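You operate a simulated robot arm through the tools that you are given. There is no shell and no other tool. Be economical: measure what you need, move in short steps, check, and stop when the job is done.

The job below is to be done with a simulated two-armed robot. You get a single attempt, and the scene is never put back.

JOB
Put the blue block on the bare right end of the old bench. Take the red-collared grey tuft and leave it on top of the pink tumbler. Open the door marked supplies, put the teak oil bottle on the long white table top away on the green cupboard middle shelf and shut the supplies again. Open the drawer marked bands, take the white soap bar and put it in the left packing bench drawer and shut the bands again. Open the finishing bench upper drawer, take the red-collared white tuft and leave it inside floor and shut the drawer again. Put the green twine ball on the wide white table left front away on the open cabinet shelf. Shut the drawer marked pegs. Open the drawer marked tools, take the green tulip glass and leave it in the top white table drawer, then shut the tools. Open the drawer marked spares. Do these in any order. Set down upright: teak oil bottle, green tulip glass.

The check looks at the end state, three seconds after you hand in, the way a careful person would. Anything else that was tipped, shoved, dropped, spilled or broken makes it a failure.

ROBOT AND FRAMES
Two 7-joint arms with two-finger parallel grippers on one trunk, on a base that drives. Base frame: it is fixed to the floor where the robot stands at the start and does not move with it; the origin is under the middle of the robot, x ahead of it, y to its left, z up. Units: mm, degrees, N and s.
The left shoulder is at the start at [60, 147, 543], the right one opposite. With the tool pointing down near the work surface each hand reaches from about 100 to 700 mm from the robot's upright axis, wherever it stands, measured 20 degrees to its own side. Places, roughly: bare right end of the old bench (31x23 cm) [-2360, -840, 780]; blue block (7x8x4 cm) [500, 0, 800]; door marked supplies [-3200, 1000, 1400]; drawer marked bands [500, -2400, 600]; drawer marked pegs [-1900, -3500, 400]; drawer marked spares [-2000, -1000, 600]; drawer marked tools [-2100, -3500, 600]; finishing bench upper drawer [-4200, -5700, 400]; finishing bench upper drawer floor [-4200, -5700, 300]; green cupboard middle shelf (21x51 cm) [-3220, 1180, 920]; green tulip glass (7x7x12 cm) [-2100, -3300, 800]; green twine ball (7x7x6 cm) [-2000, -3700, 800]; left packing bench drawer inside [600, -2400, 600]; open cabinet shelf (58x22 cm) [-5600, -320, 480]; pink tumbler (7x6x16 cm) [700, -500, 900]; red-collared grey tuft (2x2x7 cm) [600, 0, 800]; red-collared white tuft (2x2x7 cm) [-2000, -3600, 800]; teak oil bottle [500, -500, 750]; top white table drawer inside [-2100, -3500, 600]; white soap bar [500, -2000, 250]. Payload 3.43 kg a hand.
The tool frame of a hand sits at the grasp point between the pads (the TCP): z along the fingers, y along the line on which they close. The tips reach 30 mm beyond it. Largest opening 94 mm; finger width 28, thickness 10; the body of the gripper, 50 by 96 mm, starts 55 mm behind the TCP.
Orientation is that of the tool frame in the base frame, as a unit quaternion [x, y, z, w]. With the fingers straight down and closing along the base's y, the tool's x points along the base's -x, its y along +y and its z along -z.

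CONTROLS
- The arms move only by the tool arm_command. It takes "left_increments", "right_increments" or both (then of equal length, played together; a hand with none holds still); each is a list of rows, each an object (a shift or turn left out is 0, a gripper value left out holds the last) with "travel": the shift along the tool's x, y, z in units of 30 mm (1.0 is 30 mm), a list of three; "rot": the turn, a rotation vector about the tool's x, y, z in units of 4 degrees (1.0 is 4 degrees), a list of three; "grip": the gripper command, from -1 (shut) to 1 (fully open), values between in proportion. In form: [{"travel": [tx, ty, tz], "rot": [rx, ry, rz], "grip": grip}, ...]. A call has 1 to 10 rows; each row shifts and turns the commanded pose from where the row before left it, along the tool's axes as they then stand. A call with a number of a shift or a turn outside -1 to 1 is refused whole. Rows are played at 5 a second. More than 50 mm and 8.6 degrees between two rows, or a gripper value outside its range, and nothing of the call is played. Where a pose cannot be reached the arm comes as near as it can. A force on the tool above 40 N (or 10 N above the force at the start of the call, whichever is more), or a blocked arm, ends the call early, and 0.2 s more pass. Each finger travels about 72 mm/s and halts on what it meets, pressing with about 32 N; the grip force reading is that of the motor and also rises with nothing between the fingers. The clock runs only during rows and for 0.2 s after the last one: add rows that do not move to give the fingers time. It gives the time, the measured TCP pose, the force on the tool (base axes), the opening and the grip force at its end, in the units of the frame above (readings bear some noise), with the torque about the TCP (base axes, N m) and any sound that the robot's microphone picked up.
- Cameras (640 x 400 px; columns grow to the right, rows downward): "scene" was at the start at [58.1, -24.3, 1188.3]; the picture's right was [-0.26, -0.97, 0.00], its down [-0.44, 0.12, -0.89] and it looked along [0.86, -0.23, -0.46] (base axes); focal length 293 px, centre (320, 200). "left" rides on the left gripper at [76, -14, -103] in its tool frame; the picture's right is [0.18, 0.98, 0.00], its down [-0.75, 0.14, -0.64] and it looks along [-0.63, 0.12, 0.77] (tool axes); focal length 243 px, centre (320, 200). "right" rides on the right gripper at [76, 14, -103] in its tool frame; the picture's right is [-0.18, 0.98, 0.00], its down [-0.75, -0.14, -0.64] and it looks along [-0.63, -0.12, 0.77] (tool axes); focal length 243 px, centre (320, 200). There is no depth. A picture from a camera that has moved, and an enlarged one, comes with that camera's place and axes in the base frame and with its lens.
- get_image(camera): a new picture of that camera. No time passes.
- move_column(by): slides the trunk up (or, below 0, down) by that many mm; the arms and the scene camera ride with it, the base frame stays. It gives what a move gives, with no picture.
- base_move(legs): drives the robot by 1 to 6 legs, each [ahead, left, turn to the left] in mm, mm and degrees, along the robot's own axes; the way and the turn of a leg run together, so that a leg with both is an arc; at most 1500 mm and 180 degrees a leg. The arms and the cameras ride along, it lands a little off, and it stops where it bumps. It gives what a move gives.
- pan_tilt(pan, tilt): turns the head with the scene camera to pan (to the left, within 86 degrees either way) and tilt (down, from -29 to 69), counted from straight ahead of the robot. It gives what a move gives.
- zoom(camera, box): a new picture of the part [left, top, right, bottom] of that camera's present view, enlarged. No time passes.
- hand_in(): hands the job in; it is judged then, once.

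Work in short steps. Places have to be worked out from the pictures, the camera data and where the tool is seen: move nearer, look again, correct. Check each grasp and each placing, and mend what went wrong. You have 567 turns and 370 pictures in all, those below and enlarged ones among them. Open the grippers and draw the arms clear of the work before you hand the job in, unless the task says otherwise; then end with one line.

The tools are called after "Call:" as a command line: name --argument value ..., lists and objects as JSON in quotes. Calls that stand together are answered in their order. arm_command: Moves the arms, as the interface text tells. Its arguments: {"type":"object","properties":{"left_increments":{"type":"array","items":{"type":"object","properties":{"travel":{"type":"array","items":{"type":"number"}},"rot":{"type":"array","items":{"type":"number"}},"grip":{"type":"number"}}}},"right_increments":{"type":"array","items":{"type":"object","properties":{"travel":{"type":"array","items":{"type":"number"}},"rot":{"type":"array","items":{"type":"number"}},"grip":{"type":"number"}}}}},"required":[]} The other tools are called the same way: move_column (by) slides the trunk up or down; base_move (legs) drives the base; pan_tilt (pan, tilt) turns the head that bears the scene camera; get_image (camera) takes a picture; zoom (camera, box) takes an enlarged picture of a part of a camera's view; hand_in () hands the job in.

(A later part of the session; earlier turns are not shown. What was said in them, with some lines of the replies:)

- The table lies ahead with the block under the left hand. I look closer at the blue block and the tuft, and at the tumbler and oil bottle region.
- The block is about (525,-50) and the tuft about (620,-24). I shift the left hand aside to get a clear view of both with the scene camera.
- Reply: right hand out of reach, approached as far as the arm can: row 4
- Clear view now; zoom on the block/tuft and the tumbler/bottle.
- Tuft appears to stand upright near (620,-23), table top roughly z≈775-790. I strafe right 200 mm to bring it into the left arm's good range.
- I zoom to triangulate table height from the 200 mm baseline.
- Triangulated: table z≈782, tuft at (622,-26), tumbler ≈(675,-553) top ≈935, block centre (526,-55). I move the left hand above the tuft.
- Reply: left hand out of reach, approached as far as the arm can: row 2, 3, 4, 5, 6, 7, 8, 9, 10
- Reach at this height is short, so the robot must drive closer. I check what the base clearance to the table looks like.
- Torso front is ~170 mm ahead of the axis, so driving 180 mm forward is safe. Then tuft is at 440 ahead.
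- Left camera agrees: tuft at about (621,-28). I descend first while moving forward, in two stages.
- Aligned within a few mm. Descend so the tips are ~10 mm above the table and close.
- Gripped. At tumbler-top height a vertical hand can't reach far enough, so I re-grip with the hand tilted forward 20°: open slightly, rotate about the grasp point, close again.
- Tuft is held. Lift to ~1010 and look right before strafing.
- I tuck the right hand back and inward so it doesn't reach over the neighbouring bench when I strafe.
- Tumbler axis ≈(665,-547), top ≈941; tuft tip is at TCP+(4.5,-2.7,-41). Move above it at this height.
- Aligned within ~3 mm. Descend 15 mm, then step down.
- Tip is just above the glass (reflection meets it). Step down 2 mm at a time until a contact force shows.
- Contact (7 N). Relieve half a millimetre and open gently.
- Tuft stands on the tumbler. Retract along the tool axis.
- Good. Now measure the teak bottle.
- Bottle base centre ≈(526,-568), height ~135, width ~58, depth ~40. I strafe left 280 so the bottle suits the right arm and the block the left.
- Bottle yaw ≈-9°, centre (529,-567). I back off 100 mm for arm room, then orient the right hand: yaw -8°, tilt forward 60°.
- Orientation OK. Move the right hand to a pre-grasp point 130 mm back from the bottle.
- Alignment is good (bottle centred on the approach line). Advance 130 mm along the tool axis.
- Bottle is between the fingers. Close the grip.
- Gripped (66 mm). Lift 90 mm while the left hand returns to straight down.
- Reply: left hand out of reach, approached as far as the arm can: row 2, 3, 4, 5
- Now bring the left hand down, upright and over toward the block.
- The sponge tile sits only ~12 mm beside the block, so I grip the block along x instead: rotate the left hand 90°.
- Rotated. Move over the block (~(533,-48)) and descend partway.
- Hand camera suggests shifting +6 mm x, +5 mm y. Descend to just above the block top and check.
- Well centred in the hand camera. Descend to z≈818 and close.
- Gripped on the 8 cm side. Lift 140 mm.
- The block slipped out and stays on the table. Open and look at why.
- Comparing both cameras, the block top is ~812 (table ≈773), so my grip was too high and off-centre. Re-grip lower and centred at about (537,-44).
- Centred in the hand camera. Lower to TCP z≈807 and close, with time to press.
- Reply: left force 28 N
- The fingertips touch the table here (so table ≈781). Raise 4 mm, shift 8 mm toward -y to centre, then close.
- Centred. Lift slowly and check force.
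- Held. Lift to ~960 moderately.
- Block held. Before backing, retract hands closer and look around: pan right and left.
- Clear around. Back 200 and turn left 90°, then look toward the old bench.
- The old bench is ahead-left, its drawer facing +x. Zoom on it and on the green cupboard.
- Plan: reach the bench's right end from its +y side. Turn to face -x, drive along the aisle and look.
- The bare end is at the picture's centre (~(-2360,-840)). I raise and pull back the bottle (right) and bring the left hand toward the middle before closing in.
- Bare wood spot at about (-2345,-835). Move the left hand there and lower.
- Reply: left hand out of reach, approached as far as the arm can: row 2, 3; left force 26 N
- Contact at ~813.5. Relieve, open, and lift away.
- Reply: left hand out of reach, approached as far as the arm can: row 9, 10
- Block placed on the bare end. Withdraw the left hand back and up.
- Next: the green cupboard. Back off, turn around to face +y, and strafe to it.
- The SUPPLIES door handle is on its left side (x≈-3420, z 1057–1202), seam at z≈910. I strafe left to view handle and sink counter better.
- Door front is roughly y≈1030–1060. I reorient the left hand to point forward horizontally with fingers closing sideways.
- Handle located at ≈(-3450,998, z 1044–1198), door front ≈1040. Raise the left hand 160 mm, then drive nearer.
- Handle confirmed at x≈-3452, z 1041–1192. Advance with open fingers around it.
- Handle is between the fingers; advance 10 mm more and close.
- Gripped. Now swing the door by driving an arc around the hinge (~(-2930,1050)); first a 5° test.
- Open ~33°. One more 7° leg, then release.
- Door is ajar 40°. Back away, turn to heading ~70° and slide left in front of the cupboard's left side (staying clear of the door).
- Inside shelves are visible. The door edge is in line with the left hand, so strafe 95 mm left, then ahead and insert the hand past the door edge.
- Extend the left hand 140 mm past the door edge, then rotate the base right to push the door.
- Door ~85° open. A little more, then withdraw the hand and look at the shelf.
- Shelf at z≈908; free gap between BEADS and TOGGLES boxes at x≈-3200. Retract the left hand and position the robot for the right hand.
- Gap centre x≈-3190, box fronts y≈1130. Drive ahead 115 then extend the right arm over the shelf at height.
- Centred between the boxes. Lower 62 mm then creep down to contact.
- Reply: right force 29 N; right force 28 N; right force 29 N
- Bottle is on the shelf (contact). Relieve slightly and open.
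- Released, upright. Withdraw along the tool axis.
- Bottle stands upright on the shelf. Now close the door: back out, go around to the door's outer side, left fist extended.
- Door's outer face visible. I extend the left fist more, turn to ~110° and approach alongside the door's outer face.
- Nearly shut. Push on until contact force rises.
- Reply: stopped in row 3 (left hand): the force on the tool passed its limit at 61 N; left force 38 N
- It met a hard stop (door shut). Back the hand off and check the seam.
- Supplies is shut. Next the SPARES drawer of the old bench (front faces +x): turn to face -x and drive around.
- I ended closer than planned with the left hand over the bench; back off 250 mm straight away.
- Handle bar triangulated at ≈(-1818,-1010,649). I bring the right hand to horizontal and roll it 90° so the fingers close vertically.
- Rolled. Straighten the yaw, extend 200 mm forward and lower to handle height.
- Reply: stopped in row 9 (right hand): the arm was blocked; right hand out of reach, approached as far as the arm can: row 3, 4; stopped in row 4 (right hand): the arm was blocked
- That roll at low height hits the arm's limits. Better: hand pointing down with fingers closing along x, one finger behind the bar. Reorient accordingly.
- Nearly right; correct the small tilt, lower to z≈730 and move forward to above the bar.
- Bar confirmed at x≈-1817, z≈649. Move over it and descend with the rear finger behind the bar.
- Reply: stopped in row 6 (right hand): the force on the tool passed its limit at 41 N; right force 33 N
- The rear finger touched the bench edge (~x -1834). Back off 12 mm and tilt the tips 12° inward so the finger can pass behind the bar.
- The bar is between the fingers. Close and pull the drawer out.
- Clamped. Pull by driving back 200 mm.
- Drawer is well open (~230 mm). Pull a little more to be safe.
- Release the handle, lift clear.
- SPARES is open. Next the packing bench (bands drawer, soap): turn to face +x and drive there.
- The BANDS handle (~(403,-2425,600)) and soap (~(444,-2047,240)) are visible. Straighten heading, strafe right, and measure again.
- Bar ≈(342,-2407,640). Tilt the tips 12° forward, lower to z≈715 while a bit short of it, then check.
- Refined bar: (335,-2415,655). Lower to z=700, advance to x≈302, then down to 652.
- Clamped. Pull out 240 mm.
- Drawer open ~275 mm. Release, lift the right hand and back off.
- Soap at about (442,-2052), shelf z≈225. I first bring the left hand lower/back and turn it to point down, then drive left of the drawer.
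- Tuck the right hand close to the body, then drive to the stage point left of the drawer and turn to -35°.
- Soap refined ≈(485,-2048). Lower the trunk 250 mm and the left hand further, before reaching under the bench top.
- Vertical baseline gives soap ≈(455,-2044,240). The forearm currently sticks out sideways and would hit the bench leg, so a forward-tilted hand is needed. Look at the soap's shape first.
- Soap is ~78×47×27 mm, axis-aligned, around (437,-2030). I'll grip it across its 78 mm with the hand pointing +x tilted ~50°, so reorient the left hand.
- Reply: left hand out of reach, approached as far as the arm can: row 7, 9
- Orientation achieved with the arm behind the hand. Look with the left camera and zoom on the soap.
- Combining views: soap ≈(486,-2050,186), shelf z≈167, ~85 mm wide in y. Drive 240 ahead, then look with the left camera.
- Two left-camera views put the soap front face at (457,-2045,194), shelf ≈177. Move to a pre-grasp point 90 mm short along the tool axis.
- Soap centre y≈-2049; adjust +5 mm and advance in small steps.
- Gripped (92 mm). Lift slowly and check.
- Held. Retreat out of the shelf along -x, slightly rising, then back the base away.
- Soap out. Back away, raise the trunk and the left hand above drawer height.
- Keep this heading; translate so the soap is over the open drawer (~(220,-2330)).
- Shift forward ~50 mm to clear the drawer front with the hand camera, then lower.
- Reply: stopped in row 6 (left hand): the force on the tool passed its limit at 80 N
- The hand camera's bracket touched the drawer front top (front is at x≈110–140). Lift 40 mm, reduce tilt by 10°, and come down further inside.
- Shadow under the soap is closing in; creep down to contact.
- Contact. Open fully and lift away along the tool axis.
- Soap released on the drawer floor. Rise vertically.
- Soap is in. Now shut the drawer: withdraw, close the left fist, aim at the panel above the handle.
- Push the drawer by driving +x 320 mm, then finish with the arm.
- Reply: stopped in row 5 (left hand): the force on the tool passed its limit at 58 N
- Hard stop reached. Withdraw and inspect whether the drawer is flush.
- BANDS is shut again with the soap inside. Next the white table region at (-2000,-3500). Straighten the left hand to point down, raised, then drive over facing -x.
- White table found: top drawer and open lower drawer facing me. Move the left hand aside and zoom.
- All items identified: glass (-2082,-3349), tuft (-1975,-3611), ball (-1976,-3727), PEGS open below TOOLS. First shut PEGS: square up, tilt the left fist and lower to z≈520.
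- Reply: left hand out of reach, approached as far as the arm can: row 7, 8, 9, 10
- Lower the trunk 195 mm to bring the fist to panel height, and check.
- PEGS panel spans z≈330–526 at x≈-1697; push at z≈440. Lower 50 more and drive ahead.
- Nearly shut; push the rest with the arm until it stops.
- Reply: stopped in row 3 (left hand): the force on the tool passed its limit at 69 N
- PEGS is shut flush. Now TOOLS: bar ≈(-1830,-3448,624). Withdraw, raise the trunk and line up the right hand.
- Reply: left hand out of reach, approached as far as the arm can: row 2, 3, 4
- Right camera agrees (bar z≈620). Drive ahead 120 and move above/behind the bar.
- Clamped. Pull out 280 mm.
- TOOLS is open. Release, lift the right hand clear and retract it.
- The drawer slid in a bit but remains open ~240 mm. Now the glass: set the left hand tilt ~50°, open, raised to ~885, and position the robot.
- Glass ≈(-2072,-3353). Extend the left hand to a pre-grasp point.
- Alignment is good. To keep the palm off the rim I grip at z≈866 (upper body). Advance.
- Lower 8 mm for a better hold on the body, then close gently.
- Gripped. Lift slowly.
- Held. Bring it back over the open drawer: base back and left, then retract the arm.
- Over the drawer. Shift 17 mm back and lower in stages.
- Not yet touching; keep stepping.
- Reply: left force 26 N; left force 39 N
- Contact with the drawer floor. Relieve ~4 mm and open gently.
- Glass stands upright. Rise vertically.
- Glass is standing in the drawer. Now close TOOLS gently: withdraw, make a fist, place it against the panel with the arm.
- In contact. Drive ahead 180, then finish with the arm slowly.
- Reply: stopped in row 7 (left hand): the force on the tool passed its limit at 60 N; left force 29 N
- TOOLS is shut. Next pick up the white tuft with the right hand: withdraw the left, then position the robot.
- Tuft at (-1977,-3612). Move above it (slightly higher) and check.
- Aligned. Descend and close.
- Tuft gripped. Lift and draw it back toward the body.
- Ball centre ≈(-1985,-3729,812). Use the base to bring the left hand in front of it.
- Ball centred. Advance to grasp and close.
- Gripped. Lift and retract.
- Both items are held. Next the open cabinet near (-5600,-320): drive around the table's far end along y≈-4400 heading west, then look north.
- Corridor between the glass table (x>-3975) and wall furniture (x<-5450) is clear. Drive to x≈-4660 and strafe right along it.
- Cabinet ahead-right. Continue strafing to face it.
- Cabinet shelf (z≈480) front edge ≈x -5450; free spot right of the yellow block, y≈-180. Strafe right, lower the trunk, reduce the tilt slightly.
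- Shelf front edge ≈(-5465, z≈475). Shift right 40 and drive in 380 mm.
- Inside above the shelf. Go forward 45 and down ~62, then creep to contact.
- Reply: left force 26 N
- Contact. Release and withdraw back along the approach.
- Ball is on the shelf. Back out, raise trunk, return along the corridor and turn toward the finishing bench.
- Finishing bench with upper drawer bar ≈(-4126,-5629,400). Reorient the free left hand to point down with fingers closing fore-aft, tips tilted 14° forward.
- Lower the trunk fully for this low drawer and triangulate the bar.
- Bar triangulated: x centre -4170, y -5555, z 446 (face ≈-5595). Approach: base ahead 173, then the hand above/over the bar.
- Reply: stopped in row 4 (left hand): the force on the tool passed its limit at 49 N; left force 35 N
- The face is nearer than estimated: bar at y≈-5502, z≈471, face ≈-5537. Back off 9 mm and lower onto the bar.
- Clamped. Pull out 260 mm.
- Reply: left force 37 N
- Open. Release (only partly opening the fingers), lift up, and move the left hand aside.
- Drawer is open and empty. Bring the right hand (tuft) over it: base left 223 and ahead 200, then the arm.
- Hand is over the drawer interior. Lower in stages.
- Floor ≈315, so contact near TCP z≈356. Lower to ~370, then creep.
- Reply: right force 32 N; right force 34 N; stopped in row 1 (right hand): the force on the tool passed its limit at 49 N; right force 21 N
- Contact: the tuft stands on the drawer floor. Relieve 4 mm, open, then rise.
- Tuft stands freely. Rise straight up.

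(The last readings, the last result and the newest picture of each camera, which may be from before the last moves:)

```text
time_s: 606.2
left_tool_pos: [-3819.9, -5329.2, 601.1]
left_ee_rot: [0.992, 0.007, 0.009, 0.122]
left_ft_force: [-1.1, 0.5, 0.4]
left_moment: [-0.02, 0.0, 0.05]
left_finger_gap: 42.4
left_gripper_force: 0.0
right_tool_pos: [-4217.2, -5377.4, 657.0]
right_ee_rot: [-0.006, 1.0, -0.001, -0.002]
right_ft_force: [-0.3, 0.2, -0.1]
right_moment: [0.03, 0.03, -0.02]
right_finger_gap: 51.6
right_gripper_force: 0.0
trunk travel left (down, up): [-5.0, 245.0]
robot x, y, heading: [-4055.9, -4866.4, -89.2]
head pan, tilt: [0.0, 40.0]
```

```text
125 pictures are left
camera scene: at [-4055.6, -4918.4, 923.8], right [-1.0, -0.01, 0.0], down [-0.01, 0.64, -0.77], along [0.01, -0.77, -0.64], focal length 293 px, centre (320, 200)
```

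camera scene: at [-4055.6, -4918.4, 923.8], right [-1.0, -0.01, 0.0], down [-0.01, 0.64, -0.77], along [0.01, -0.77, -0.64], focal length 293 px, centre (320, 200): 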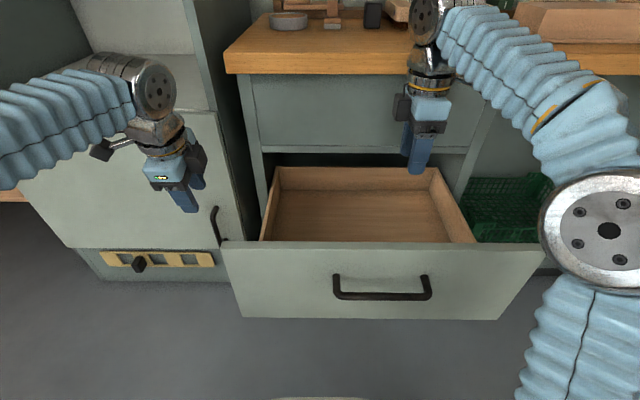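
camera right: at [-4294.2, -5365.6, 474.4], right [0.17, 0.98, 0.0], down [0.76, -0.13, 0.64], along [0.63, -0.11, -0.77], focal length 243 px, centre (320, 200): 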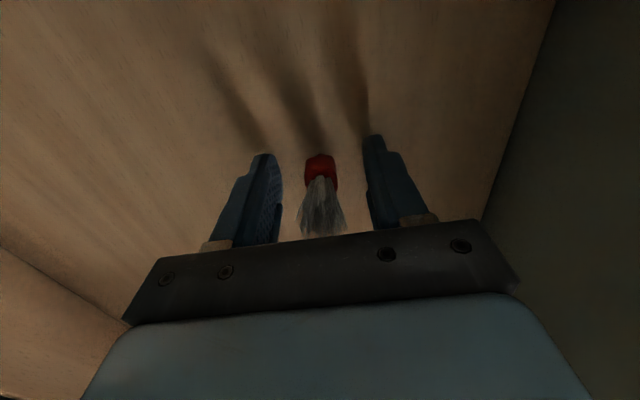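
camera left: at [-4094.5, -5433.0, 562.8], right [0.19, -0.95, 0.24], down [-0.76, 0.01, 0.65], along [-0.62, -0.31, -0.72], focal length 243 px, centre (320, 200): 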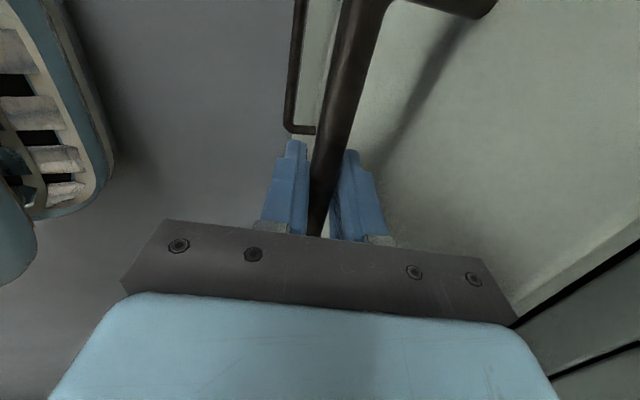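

Now shut the drawer: back off, close and tilt the right fist, lower in front of the panel.

Call:
base_move --legs '[[-280, -30, 0]]'

Call:
arm_command --right_increments '[{"rot": [1, 0, 0], "grip": -1}, {"rot": [1, 0, 0]}, {"rot": [1, 0, 0]}, {"rot": [1, 0, 0]}, {"rot": [1, 0, 0]}, {"rot": [1, 0, 0]}, {"rot": [1, 0, 0]}, {"rot": [1, 0, 0]}, {}]'

Call:
arm_command --right_increments '[{"travel": [0, 0.53, 0.85]}, {"travel": [0, 0.53, 0.85]}, {"travel": [0, 0.53, 0.85]}, {"travel": [0, 0.53, 0.85]}, {}]'

Call:
get_image --camera "scene"

```text
time_s: 608.1
left_tool_pos: [-3852.9, -5057.5, 599.3]
left_ee_rot: [0.993, 0.007, 0.008, 0.121]
left_ft_force: [0.3, 0.8, 0.2]
left_moment: [-0.02, 0.01, -0.01]
left_finger_gap: 42.5
left_gripper_force: 0.1
right_tool_pos: [-4249.6, -5102.8, 656.2]
right_ee_rot: [-0.006, 1.0, -0.001, -0.002]
right_ft_force: [0.8, -0.8, 1.1]
right_moment: [-0.01, -0.03, 0.02]
right_finger_gap: 51.7
right_gripper_force: 0.0
trunk travel left (down, up): [-5.0, 245.0]
robot x, y, heading: [-4086.1, -4587.1, -89.5]
head pan, tilt: [0.0, 40.0]
```

```text
time_s: 610.1
left_tool_pos: [-3851.1, -5054.4, 601.0]
left_ee_rot: [0.993, 0.007, 0.009, 0.121]
left_ft_force: [1.0, -0.1, 0.4]
left_moment: [-0.03, -0.01, -0.06]
left_finger_gap: 42.3
left_gripper_force: 0.1
right_tool_pos: [-4249.9, -5103.7, 656.0]
right_ee_rot: [-0.006, 0.961, -0.276, -0.001]
right_ft_force: [0.2, 0.7, 0.0]
right_moment: [-0.01, 0.01, 0.04]
right_finger_gap: 0.0
right_gripper_force: 32.1
trunk travel left (down, up): [-5.0, 245.0]
robot x, y, heading: [-4089.0, -4589.5, -89.2]
head pan, tilt: [0.0, 40.0]
```

```text
time_s: 611.4
left_tool_pos: [-3851.5, -5057.1, 601.4]
left_ee_rot: [0.993, 0.008, 0.008, 0.122]
left_ft_force: [-0.9, -0.5, 0.0]
left_moment: [0.01, 0.01, 0.02]
left_finger_gap: 42.1
left_gripper_force: 0.0
right_tool_pos: [-4250.1, -5103.6, 534.7]
right_ee_rot: [-0.006, 0.961, -0.276, -0.002]
right_ft_force: [-0.2, -0.2, -0.5]
right_moment: [-0.02, -0.01, -0.02]
right_finger_gap: 0.0
right_gripper_force: 31.7
trunk travel left (down, up): [-5.0, 245.0]
robot x, y, heading: [-4086.8, -4584.0, -89.4]
head pan, tilt: [0.0, 40.0]
```

```text
124 pictures are left
camera scene: at [-4087.7, -4645.0, 923.8], right [-1.0, -0.01, 0.0], down [-0.01, 0.64, -0.77], along [0.01, -0.77, -0.64], focal length 293 px, centre (320, 200)
```

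scene: 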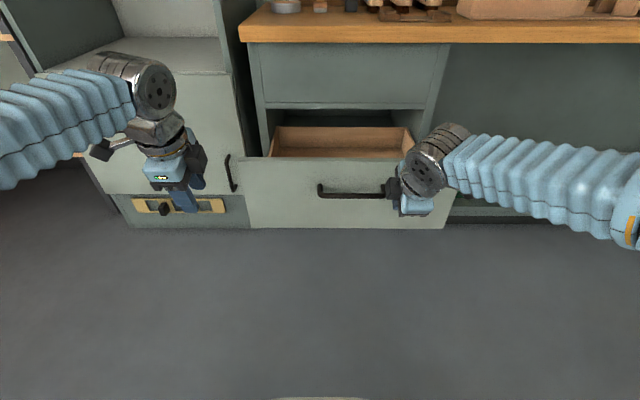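

Centre on the panel and push: base left 70, ahead 90, arm contact, then drive.

Call:
base_move --legs '[[90, 70, 0]]'

Call:
arm_command --right_increments '[{"travel": [0, -0.25, 0.16]}, {"travel": [0, -0.25, 0.16]}, {"travel": [0, -0.25, 0.16]}, {"travel": [0, -0.25, 0.16]}, {"travel": [0, -0.25, 0.16]}, {}]'

Call:
get_image --camera "scene"

```text
time_s: 612.6
left_tool_pos: [-3780.4, -5146.3, 601.1]
left_ee_rot: [0.993, 0.007, 0.009, 0.12]
left_ft_force: [0.6, -0.1, -0.2]
left_moment: [0.02, -0.01, 0.01]
left_finger_gap: 42.2
left_gripper_force: 0.1
right_tool_pos: [-4177.4, -5193.4, 537.2]
right_ee_rot: [-0.007, 0.961, -0.277, -0.001]
right_ft_force: [-0.7, -0.6, -0.1]
right_moment: [-0.04, 0.01, 0.04]
right_finger_gap: 0.0
right_gripper_force: 31.7
trunk travel left (down, up): [-5.0, 245.0]
robot x, y, heading: [-4017.0, -4678.9, -89.5]
head pan, tilt: [0.0, 40.0]
```

```text
time_s: 614.0
left_tool_pos: [-3779.1, -5147.3, 600.8]
left_ee_rot: [0.993, 0.007, 0.009, 0.121]
left_ft_force: [1.0, -0.3, 0.0]
left_moment: [-0.02, 0.0, -0.01]
left_finger_gap: 42.1
left_gripper_force: 0.1
right_tool_pos: [-4177.5, -5238.2, 535.2]
right_ee_rot: [-0.007, 0.961, -0.277, -0.001]
right_ft_force: [1.8, 1.7, -0.4]
right_moment: [0.04, -0.05, 0.01]
right_finger_gap: 0.0
right_gripper_force: 31.9
trunk travel left (down, up): [-5.0, 245.0]
robot x, y, heading: [-4014.4, -4677.7, -89.4]
head pan, tilt: [0.0, 40.0]
```

```text
123 pictures are left
camera scene: at [-4015.8, -4734.4, 923.8], right [-1.0, -0.01, 0.0], down [-0.01, 0.64, -0.77], along [0.01, -0.77, -0.64], focal length 293 px, centre (320, 200)
```

scene: 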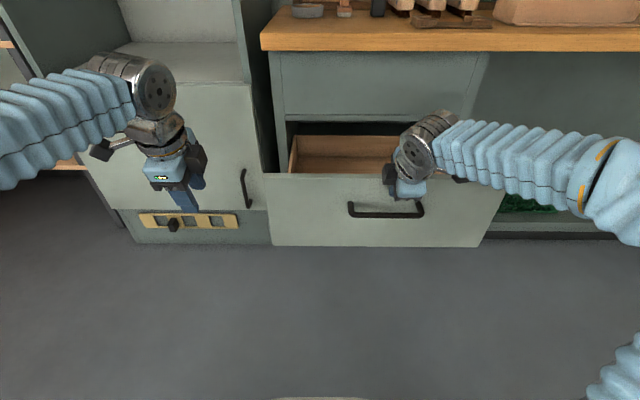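

Contact made. Pull the left hand back out of the way, then drive ahead 240.

Call:
arm_command --left_increments '[{"travel": [0, -1, 0]}, {"travel": [0, -1, 0]}, {"travel": [0, -1, 0]}, {"travel": [0, -1, 0]}, {"travel": [0, -1, 0]}, {}]'

Call:
base_move --legs '[[120, 0, 0], [120, 0, 0]]'

Call:
get_image --camera "scene"

```text
time_s: 615.4
left_tool_pos: [-3780.2, -4998.9, 565.4]
left_ee_rot: [0.993, 0.007, 0.009, 0.121]
left_ft_force: [-0.5, -0.1, -0.1]
left_moment: [0.02, -0.01, 0.0]
left_finger_gap: 42.7
left_gripper_force: 0.1
right_tool_pos: [-4177.5, -5237.5, 534.6]
right_ee_rot: [-0.007, 0.961, -0.277, -0.001]
right_ft_force: [0.7, -0.1, 0.0]
right_moment: [0.0, 0.03, -0.01]
right_finger_gap: 0.2
right_gripper_force: 32.2
trunk travel left (down, up): [-5.0, 245.0]
robot x, y, heading: [-4016.9, -4679.2, -89.3]
head pan, tilt: [0.0, 40.0]
```

```text
time_s: 617.4
left_tool_pos: [-3776.7, -5235.7, 563.2]
left_ee_rot: [0.993, 0.008, 0.009, 0.12]
left_ft_force: [-0.6, -0.3, 0.5]
left_moment: [0.02, 0.02, -0.03]
left_finger_gap: 42.0
left_gripper_force: 0.2
right_tool_pos: [-4174.4, -5476.5, 537.1]
right_ee_rot: [-0.006, 0.961, -0.276, -0.001]
right_ft_force: [0.7, -0.4, -0.5]
right_moment: [-0.02, 0.0, 0.0]
right_finger_gap: 0.0
right_gripper_force: 32.0
trunk travel left (down, up): [-5.0, 245.0]
robot x, y, heading: [-4014.9, -4916.8, -89.3]
head pan, tilt: [0.0, 40.0]
```

```text
122 pictures are left
camera scene: at [-4013.0, -4972.6, 923.8], right [-1.0, -0.01, 0.0], down [-0.01, 0.64, -0.77], along [0.01, -0.77, -0.64], focal length 293 px, centre (320, 200)
```

scene: 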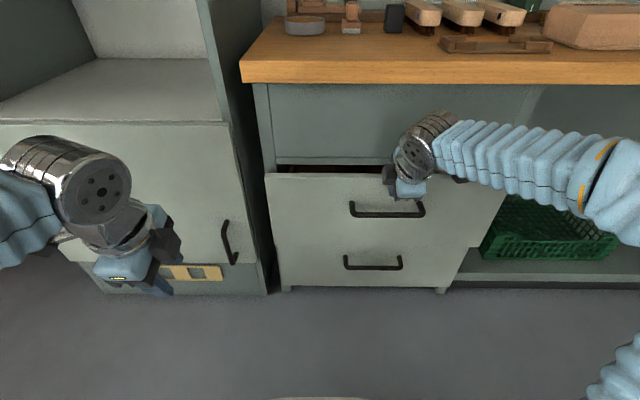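

Nearly shut; finish with the arm.

Call:
arm_command --right_increments '[{"travel": [0, -0.28, 0.17]}, {"travel": [0, -0.28, 0.17]}, {"travel": [0, -0.28, 0.17]}, {"travel": [0, -0.28, 0.17]}, {"travel": [0, -0.28, 0.17]}, {"travel": [0, -0.28, 0.17]}, {"travel": [0, -0.28, 0.17]}, {}]'

Call:
get_image --camera "scene"

```text
time_s: 618.5
left_tool_pos: [-3777.3, -5235.8, 565.9]
left_ee_rot: [0.992, 0.006, 0.009, 0.122]
left_ft_force: [-0.8, 0.3, -0.5]
left_moment: [-0.01, 0.0, 0.04]
left_finger_gap: 42.4
left_gripper_force: 0.1
right_tool_pos: [-4173.5, -5512.7, 535.6]
right_ee_rot: [-0.006, 0.963, -0.27, -0.002]
right_ft_force: [-2.8, 18.1, 8.4]
right_moment: [0.12, 0.16, -0.31]
right_finger_gap: 0.0
right_gripper_force: 32.1
trunk travel left (down, up): [-5.0, 245.0]
robot x, y, heading: [-4014.3, -4919.6, -89.7]
head pan, tilt: [0.0, 40.0]
stopped in row 5 (right hand): the force on the tool passed its limit at 57 N (the readings are from after the stop); the commanded pose is now the measured one
```

```text
121 pictures are left
camera scene: at [-4013.1, -4971.0, 924.1], right [-1.0, -0.01, 0.0], down [-0.01, 0.64, -0.77], along [0.01, -0.77, -0.64], focal length 293 px, centre (320, 200)
```

scene: 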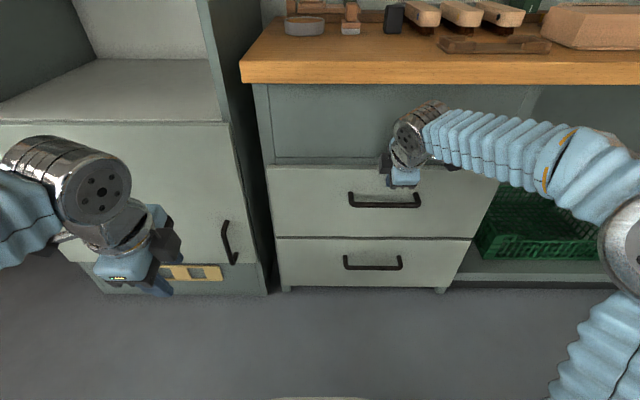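

Hard stop. Withdraw the hand and zoom to check it is flush with the lower drawer.

Call:
arm_command --right_increments '[{"travel": [0, 0.85, -0.53]}, {"travel": [0, 0.85, -0.53]}, {"travel": [0, 0.85, -0.53]}, {"travel": [0, 0.85, -0.53]}, {"travel": [0, 0.5, -0.85]}, {"travel": [0, 0.5, -0.85], "grip": 1}, {"grip": 1}, {}]'

Call:
base_move --legs '[[-300, 0, 0]]'

Call:
zoom --camera "scene" --box '[220, 40, 480, 260]'

```text
time_s: 620.3
left_tool_pos: [-3777.1, -5236.1, 565.1]
left_ee_rot: [0.993, 0.007, 0.009, 0.121]
left_ft_force: [0.0, -0.8, -0.5]
left_moment: [0.02, 0.01, -0.02]
left_finger_gap: 41.9
left_gripper_force: 0.1
right_tool_pos: [-4176.7, -5340.6, 564.7]
right_ee_rot: [-0.006, 0.963, -0.27, -0.002]
right_ft_force: [-0.5, -0.4, 0.1]
right_moment: [0.01, -0.01, -0.01]
right_finger_gap: 94.2
right_gripper_force: 0.1
trunk travel left (down, up): [-5.0, 245.0]
robot x, y, heading: [-4012.4, -4917.7, -89.2]
head pan, tilt: [0.0, 40.0]
```

```text
time_s: 622.4
left_tool_pos: [-3780.9, -4940.1, 565.5]
left_ee_rot: [0.993, 0.006, 0.009, 0.121]
left_ft_force: [-0.4, -0.2, -0.4]
left_moment: [0.0, 0.04, 0.01]
left_finger_gap: 42.1
left_gripper_force: 0.1
right_tool_pos: [-4182.2, -5042.9, 564.4]
right_ee_rot: [-0.005, 0.963, -0.271, -0.002]
right_ft_force: [0.4, 0.3, 0.5]
right_moment: [0.0, -0.02, 0.0]
right_finger_gap: 94.0
right_gripper_force: 0.0
trunk travel left (down, up): [-5.0, 245.0]
robot x, y, heading: [-4017.0, -4620.5, -89.8]
head pan, tilt: [0.0, 40.0]
```

```text
1.82 times, centred on (350, 150) of scene
camera zoom: at [-4016.3, -4675.7, 923.8], right [-1.0, -0.01, 0.0], down [-0.01, 0.64, -0.77], along [0.01, -0.77, -0.64], focal length 533 px, centre (266, 291)
```

zoom: 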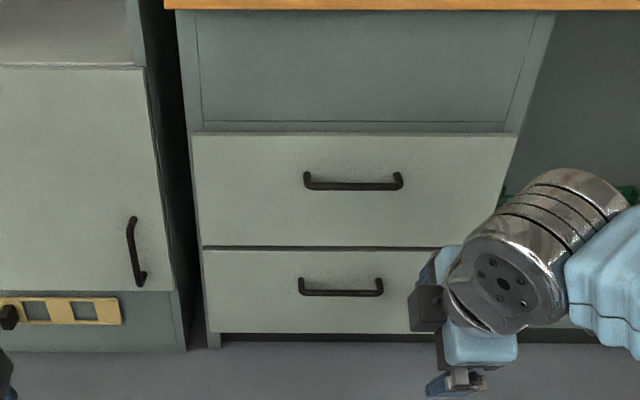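

Upper drawer is flush and shut. Everything is done; open the left gripper too and back away before handing in.

Call:
arm_command --left_increments '[{"grip": 1}, {"grip": 1}, {}]'

Call:
base_move --legs '[[-200, 0, 0]]'

```text
time_s: 623.2
left_tool_pos: [-3781.0, -4940.1, 565.3]
left_ee_rot: [0.993, 0.006, 0.008, 0.121]
left_ft_force: [-0.6, -0.6, 0.0]
left_moment: [-0.01, -0.01, 0.0]
left_finger_gap: 93.9
left_gripper_force: 0.1
right_tool_pos: [-4180.8, -5044.0, 564.6]
right_ee_rot: [-0.005, 0.963, -0.27, -0.002]
right_ft_force: [0.6, 0.3, 0.0]
right_moment: [0.0, 0.01, 0.06]
right_finger_gap: 94.0
right_gripper_force: 0.1
trunk travel left (down, up): [-5.0, 245.0]
robot x, y, heading: [-4020.5, -4618.9, -89.5]
head pan, tilt: [0.0, 40.0]
```

```text
time_s: 624.8
left_tool_pos: [-3784.8, -4740.7, 566.2]
left_ee_rot: [0.993, 0.005, 0.009, 0.121]
left_ft_force: [-0.3, -0.4, -0.3]
left_moment: [0.02, 0.03, 0.01]
left_finger_gap: 93.9
left_gripper_force: 0.0
right_tool_pos: [-4184.2, -4842.0, 564.2]
right_ee_rot: [-0.004, 0.962, -0.271, -0.003]
right_ft_force: [0.4, 0.4, 0.5]
right_moment: [0.02, -0.02, -0.01]
right_finger_gap: 93.9
right_gripper_force: 0.1
trunk travel left (down, up): [-5.0, 245.0]
robot x, y, heading: [-4016.5, -4419.9, -89.7]
head pan, tilt: [0.0, 40.0]
```

Quick verification trip: drive to the east side and look back at TOOLS/PEGS and at BANDS.

Call:
base_move --legs '[[0, 1500, 0], [0, 1500, 0], [0, 300, 0]]'

Call:
move_column --by 245

Call:
base_move --legs '[[0, 0, 115]]'

Call:
pan_tilt --pan 15 --tilt 15

Call:
zoom --camera "scene" --box '[160, 100, 480, 300]'

```text
time_s: 640.8
left_tool_pos: [-511.8, -4766.2, 565.9]
left_ee_rot: [0.993, 0.0, 0.008, 0.121]
left_ft_force: [1.2, 0.2, 0.2]
left_moment: [0.02, -0.01, 0.02]
left_finger_gap: 93.9
left_gripper_force: 0.0
right_tool_pos: [-912.1, -4864.8, 565.8]
right_ee_rot: [0.0, 0.963, -0.27, -0.004]
right_ft_force: [-0.1, -0.2, 0.1]
right_moment: [0.02, 0.0, 0.03]
right_finger_gap: 94.1
right_gripper_force: 0.0
trunk travel left (down, up): [-5.0, 245.0]
robot x, y, heading: [-745.5, -4444.4, -90.2]
head pan, tilt: [0.0, 40.0]
```

```text
time_s: 643.3
left_tool_pos: [-510.8, -4767.5, 810.5]
left_ee_rot: [0.993, 0.001, 0.008, 0.121]
left_ft_force: [-0.4, 0.3, -0.1]
left_moment: [-0.02, -0.01, 0.01]
left_finger_gap: 94.2
left_gripper_force: 0.1
right_tool_pos: [-913.4, -4865.8, 809.8]
right_ee_rot: [0.001, 0.963, -0.271, -0.004]
right_ft_force: [-0.3, -0.5, 0.6]
right_moment: [-0.03, 0.01, -0.02]
right_finger_gap: 94.0
right_gripper_force: 0.0
trunk travel left (down, up): [-250.0, 0.0]
robot x, y, heading: [-745.6, -4443.5, -90.1]
head pan, tilt: [0.0, 40.0]
```

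```text
time_s: 648.4
left_tool_pos: [-537.0, -4103.7, 810.3]
left_ee_rot: [0.548, 0.828, 0.105, 0.06]
left_ft_force: [-0.1, 0.4, 0.8]
left_moment: [0.0, 0.02, 0.01]
left_finger_gap: 94.2
left_gripper_force: 0.1
right_tool_pos: [-290.2, -4434.0, 809.4]
right_ee_rot: [0.803, -0.532, 0.152, -0.224]
right_ft_force: [0.2, -0.1, -0.4]
right_moment: [0.01, 0.02, -0.01]
right_finger_gap: 94.1
right_gripper_force: 0.0
trunk travel left (down, up): [-250.0, 0.0]
robot x, y, heading: [-743.9, -4441.6, 22.7]
head pan, tilt: [0.0, 40.0]
```

```text
time_s: 649.3
left_tool_pos: [-536.9, -4103.9, 810.1]
left_ee_rot: [0.548, 0.828, 0.106, 0.06]
left_ft_force: [0.4, 0.4, 0.1]
left_moment: [0.02, 0.0, -0.01]
left_finger_gap: 93.7
left_gripper_force: 0.1
right_tool_pos: [-290.0, -4433.7, 810.0]
right_ee_rot: [0.802, -0.532, 0.152, -0.224]
right_ft_force: [-0.3, 0.8, -0.4]
right_moment: [-0.03, 0.01, -0.02]
right_finger_gap: 94.2
right_gripper_force: 0.1
trunk travel left (down, up): [-250.0, 0.0]
robot x, y, heading: [-743.3, -4445.1, 22.8]
head pan, tilt: [15.0, 15.0]
```

```text
2.00 times, centred on (320, 200) of scene
camera zoom: at [-697.7, -4398.2, 1208.3], right [0.61, -0.79, 0.0], down [-0.2, -0.16, -0.97], along [0.76, 0.59, -0.26], focal length 586 px, centre (320, 200)
```

zoom: 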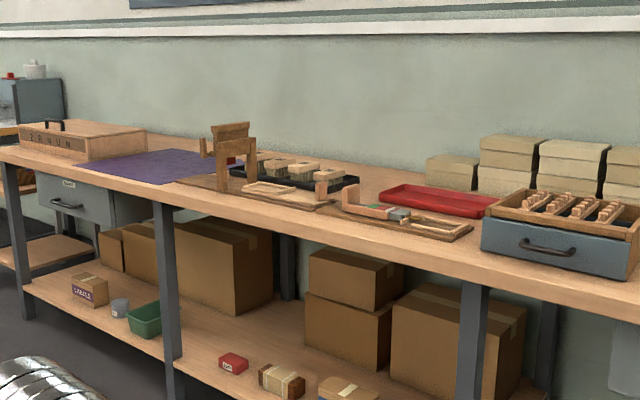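

BANDS looks shut. Check the first table (tumbler/tuft) from here with a zoom.

Call:
pan_tilt --pan 50 --tilt 5

Call:
zoom --camera "scene" --box '[260, 170, 420, 270]'

Call:
pan_tilt --pan 86 --tilt 15

Call:
get_image --camera "scene"

```text
time_s: 650.3
left_tool_pos: [-537.2, -4103.7, 810.7]
left_ee_rot: [0.547, 0.829, 0.104, 0.06]
left_ft_force: [0.1, 0.4, 0.5]
left_moment: [0.03, 0.01, 0.0]
left_finger_gap: 94.1
left_gripper_force: 0.2
right_tool_pos: [-289.6, -4434.7, 810.3]
right_ee_rot: [0.803, -0.532, 0.152, -0.224]
right_ft_force: [-0.3, -0.1, -0.2]
right_moment: [-0.01, 0.03, -0.02]
right_finger_gap: 94.3
right_gripper_force: 0.1
trunk travel left (down, up): [-250.0, 0.0]
robot x, y, heading: [-744.7, -4443.5, 22.6]
head pan, tilt: [50.0, 5.0]
```

```text
4.00 times, centred on (340, 220) of scene
camera zoom: at [-744.3, -4367.8, 1224.5], right [0.96, -0.3, 0.0], down [-0.03, -0.08, -1.0], along [0.29, 0.95, -0.09], focal length 1173 px, centre (240, 120)
```

zoom: 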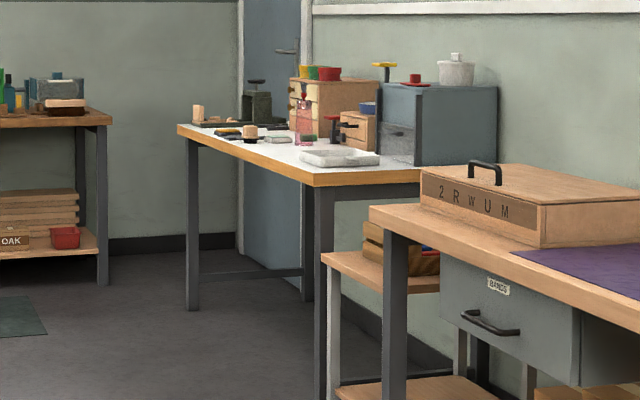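

```text
time_s: 651.3
left_tool_pos: [-537.6, -4104.3, 809.9]
left_ee_rot: [0.547, 0.828, 0.105, 0.06]
left_ft_force: [0.6, 1.1, 0.0]
left_moment: [0.0, 0.03, 0.03]
left_finger_gap: 94.0
left_gripper_force: 0.1
right_tool_pos: [-288.8, -4435.1, 810.8]
right_ee_rot: [0.802, -0.532, 0.153, -0.224]
right_ft_force: [-0.3, 0.5, 0.2]
right_moment: [0.01, 0.0, 0.0]
right_finger_gap: 94.1
right_gripper_force: 0.0
trunk travel left (down, up): [-250.0, 0.0]
robot x, y, heading: [-745.4, -4442.5, 22.7]
head pan, tilt: [85.9, 15.0]
```

```text
117 pictures are left
camera scene: at [-801.5, -4367.1, 1208.4], right [0.95, 0.32, 0.0], down [0.08, -0.24, -0.97], along [-0.31, 0.91, -0.26], focal length 293 px, centre (320, 200)
```

scene: 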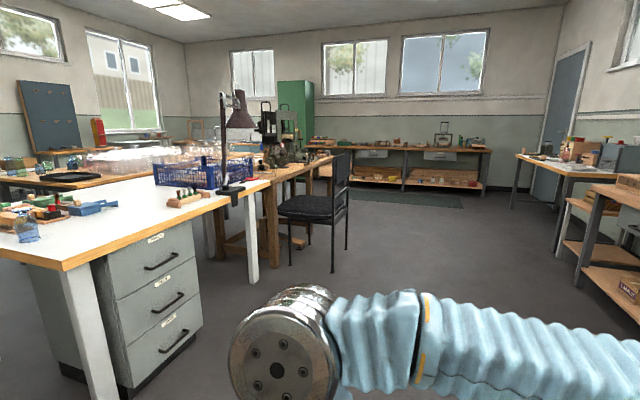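

Call:
zoom --camera "scene" --box '[240, 120, 360, 220]'

```text
4.00 times, centred on (300, 170) of scene
camera zoom: at [-801.5, -4367.1, 1208.4], right [0.95, 0.32, 0.0], down [0.08, -0.24, -0.97], along [-0.31, 0.91, -0.26], focal length 1173 px, centre (400, 320)
```

zoom: 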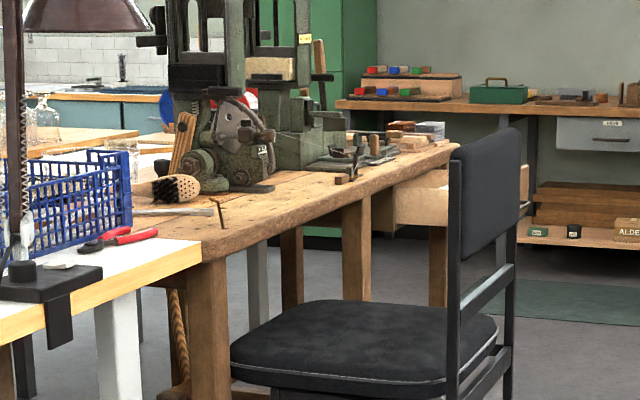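

SPARES stands open, TOOLS, PEGS and BANDS are shut, and the tuft is still on the tumbler. Hand in.

Call:
hand_in

```text
The job is handed in.
```

All nine tasks are done and the job is handed in. I checked each one by camera, apart from the contents of the drawers and the cupboard after I shut them.
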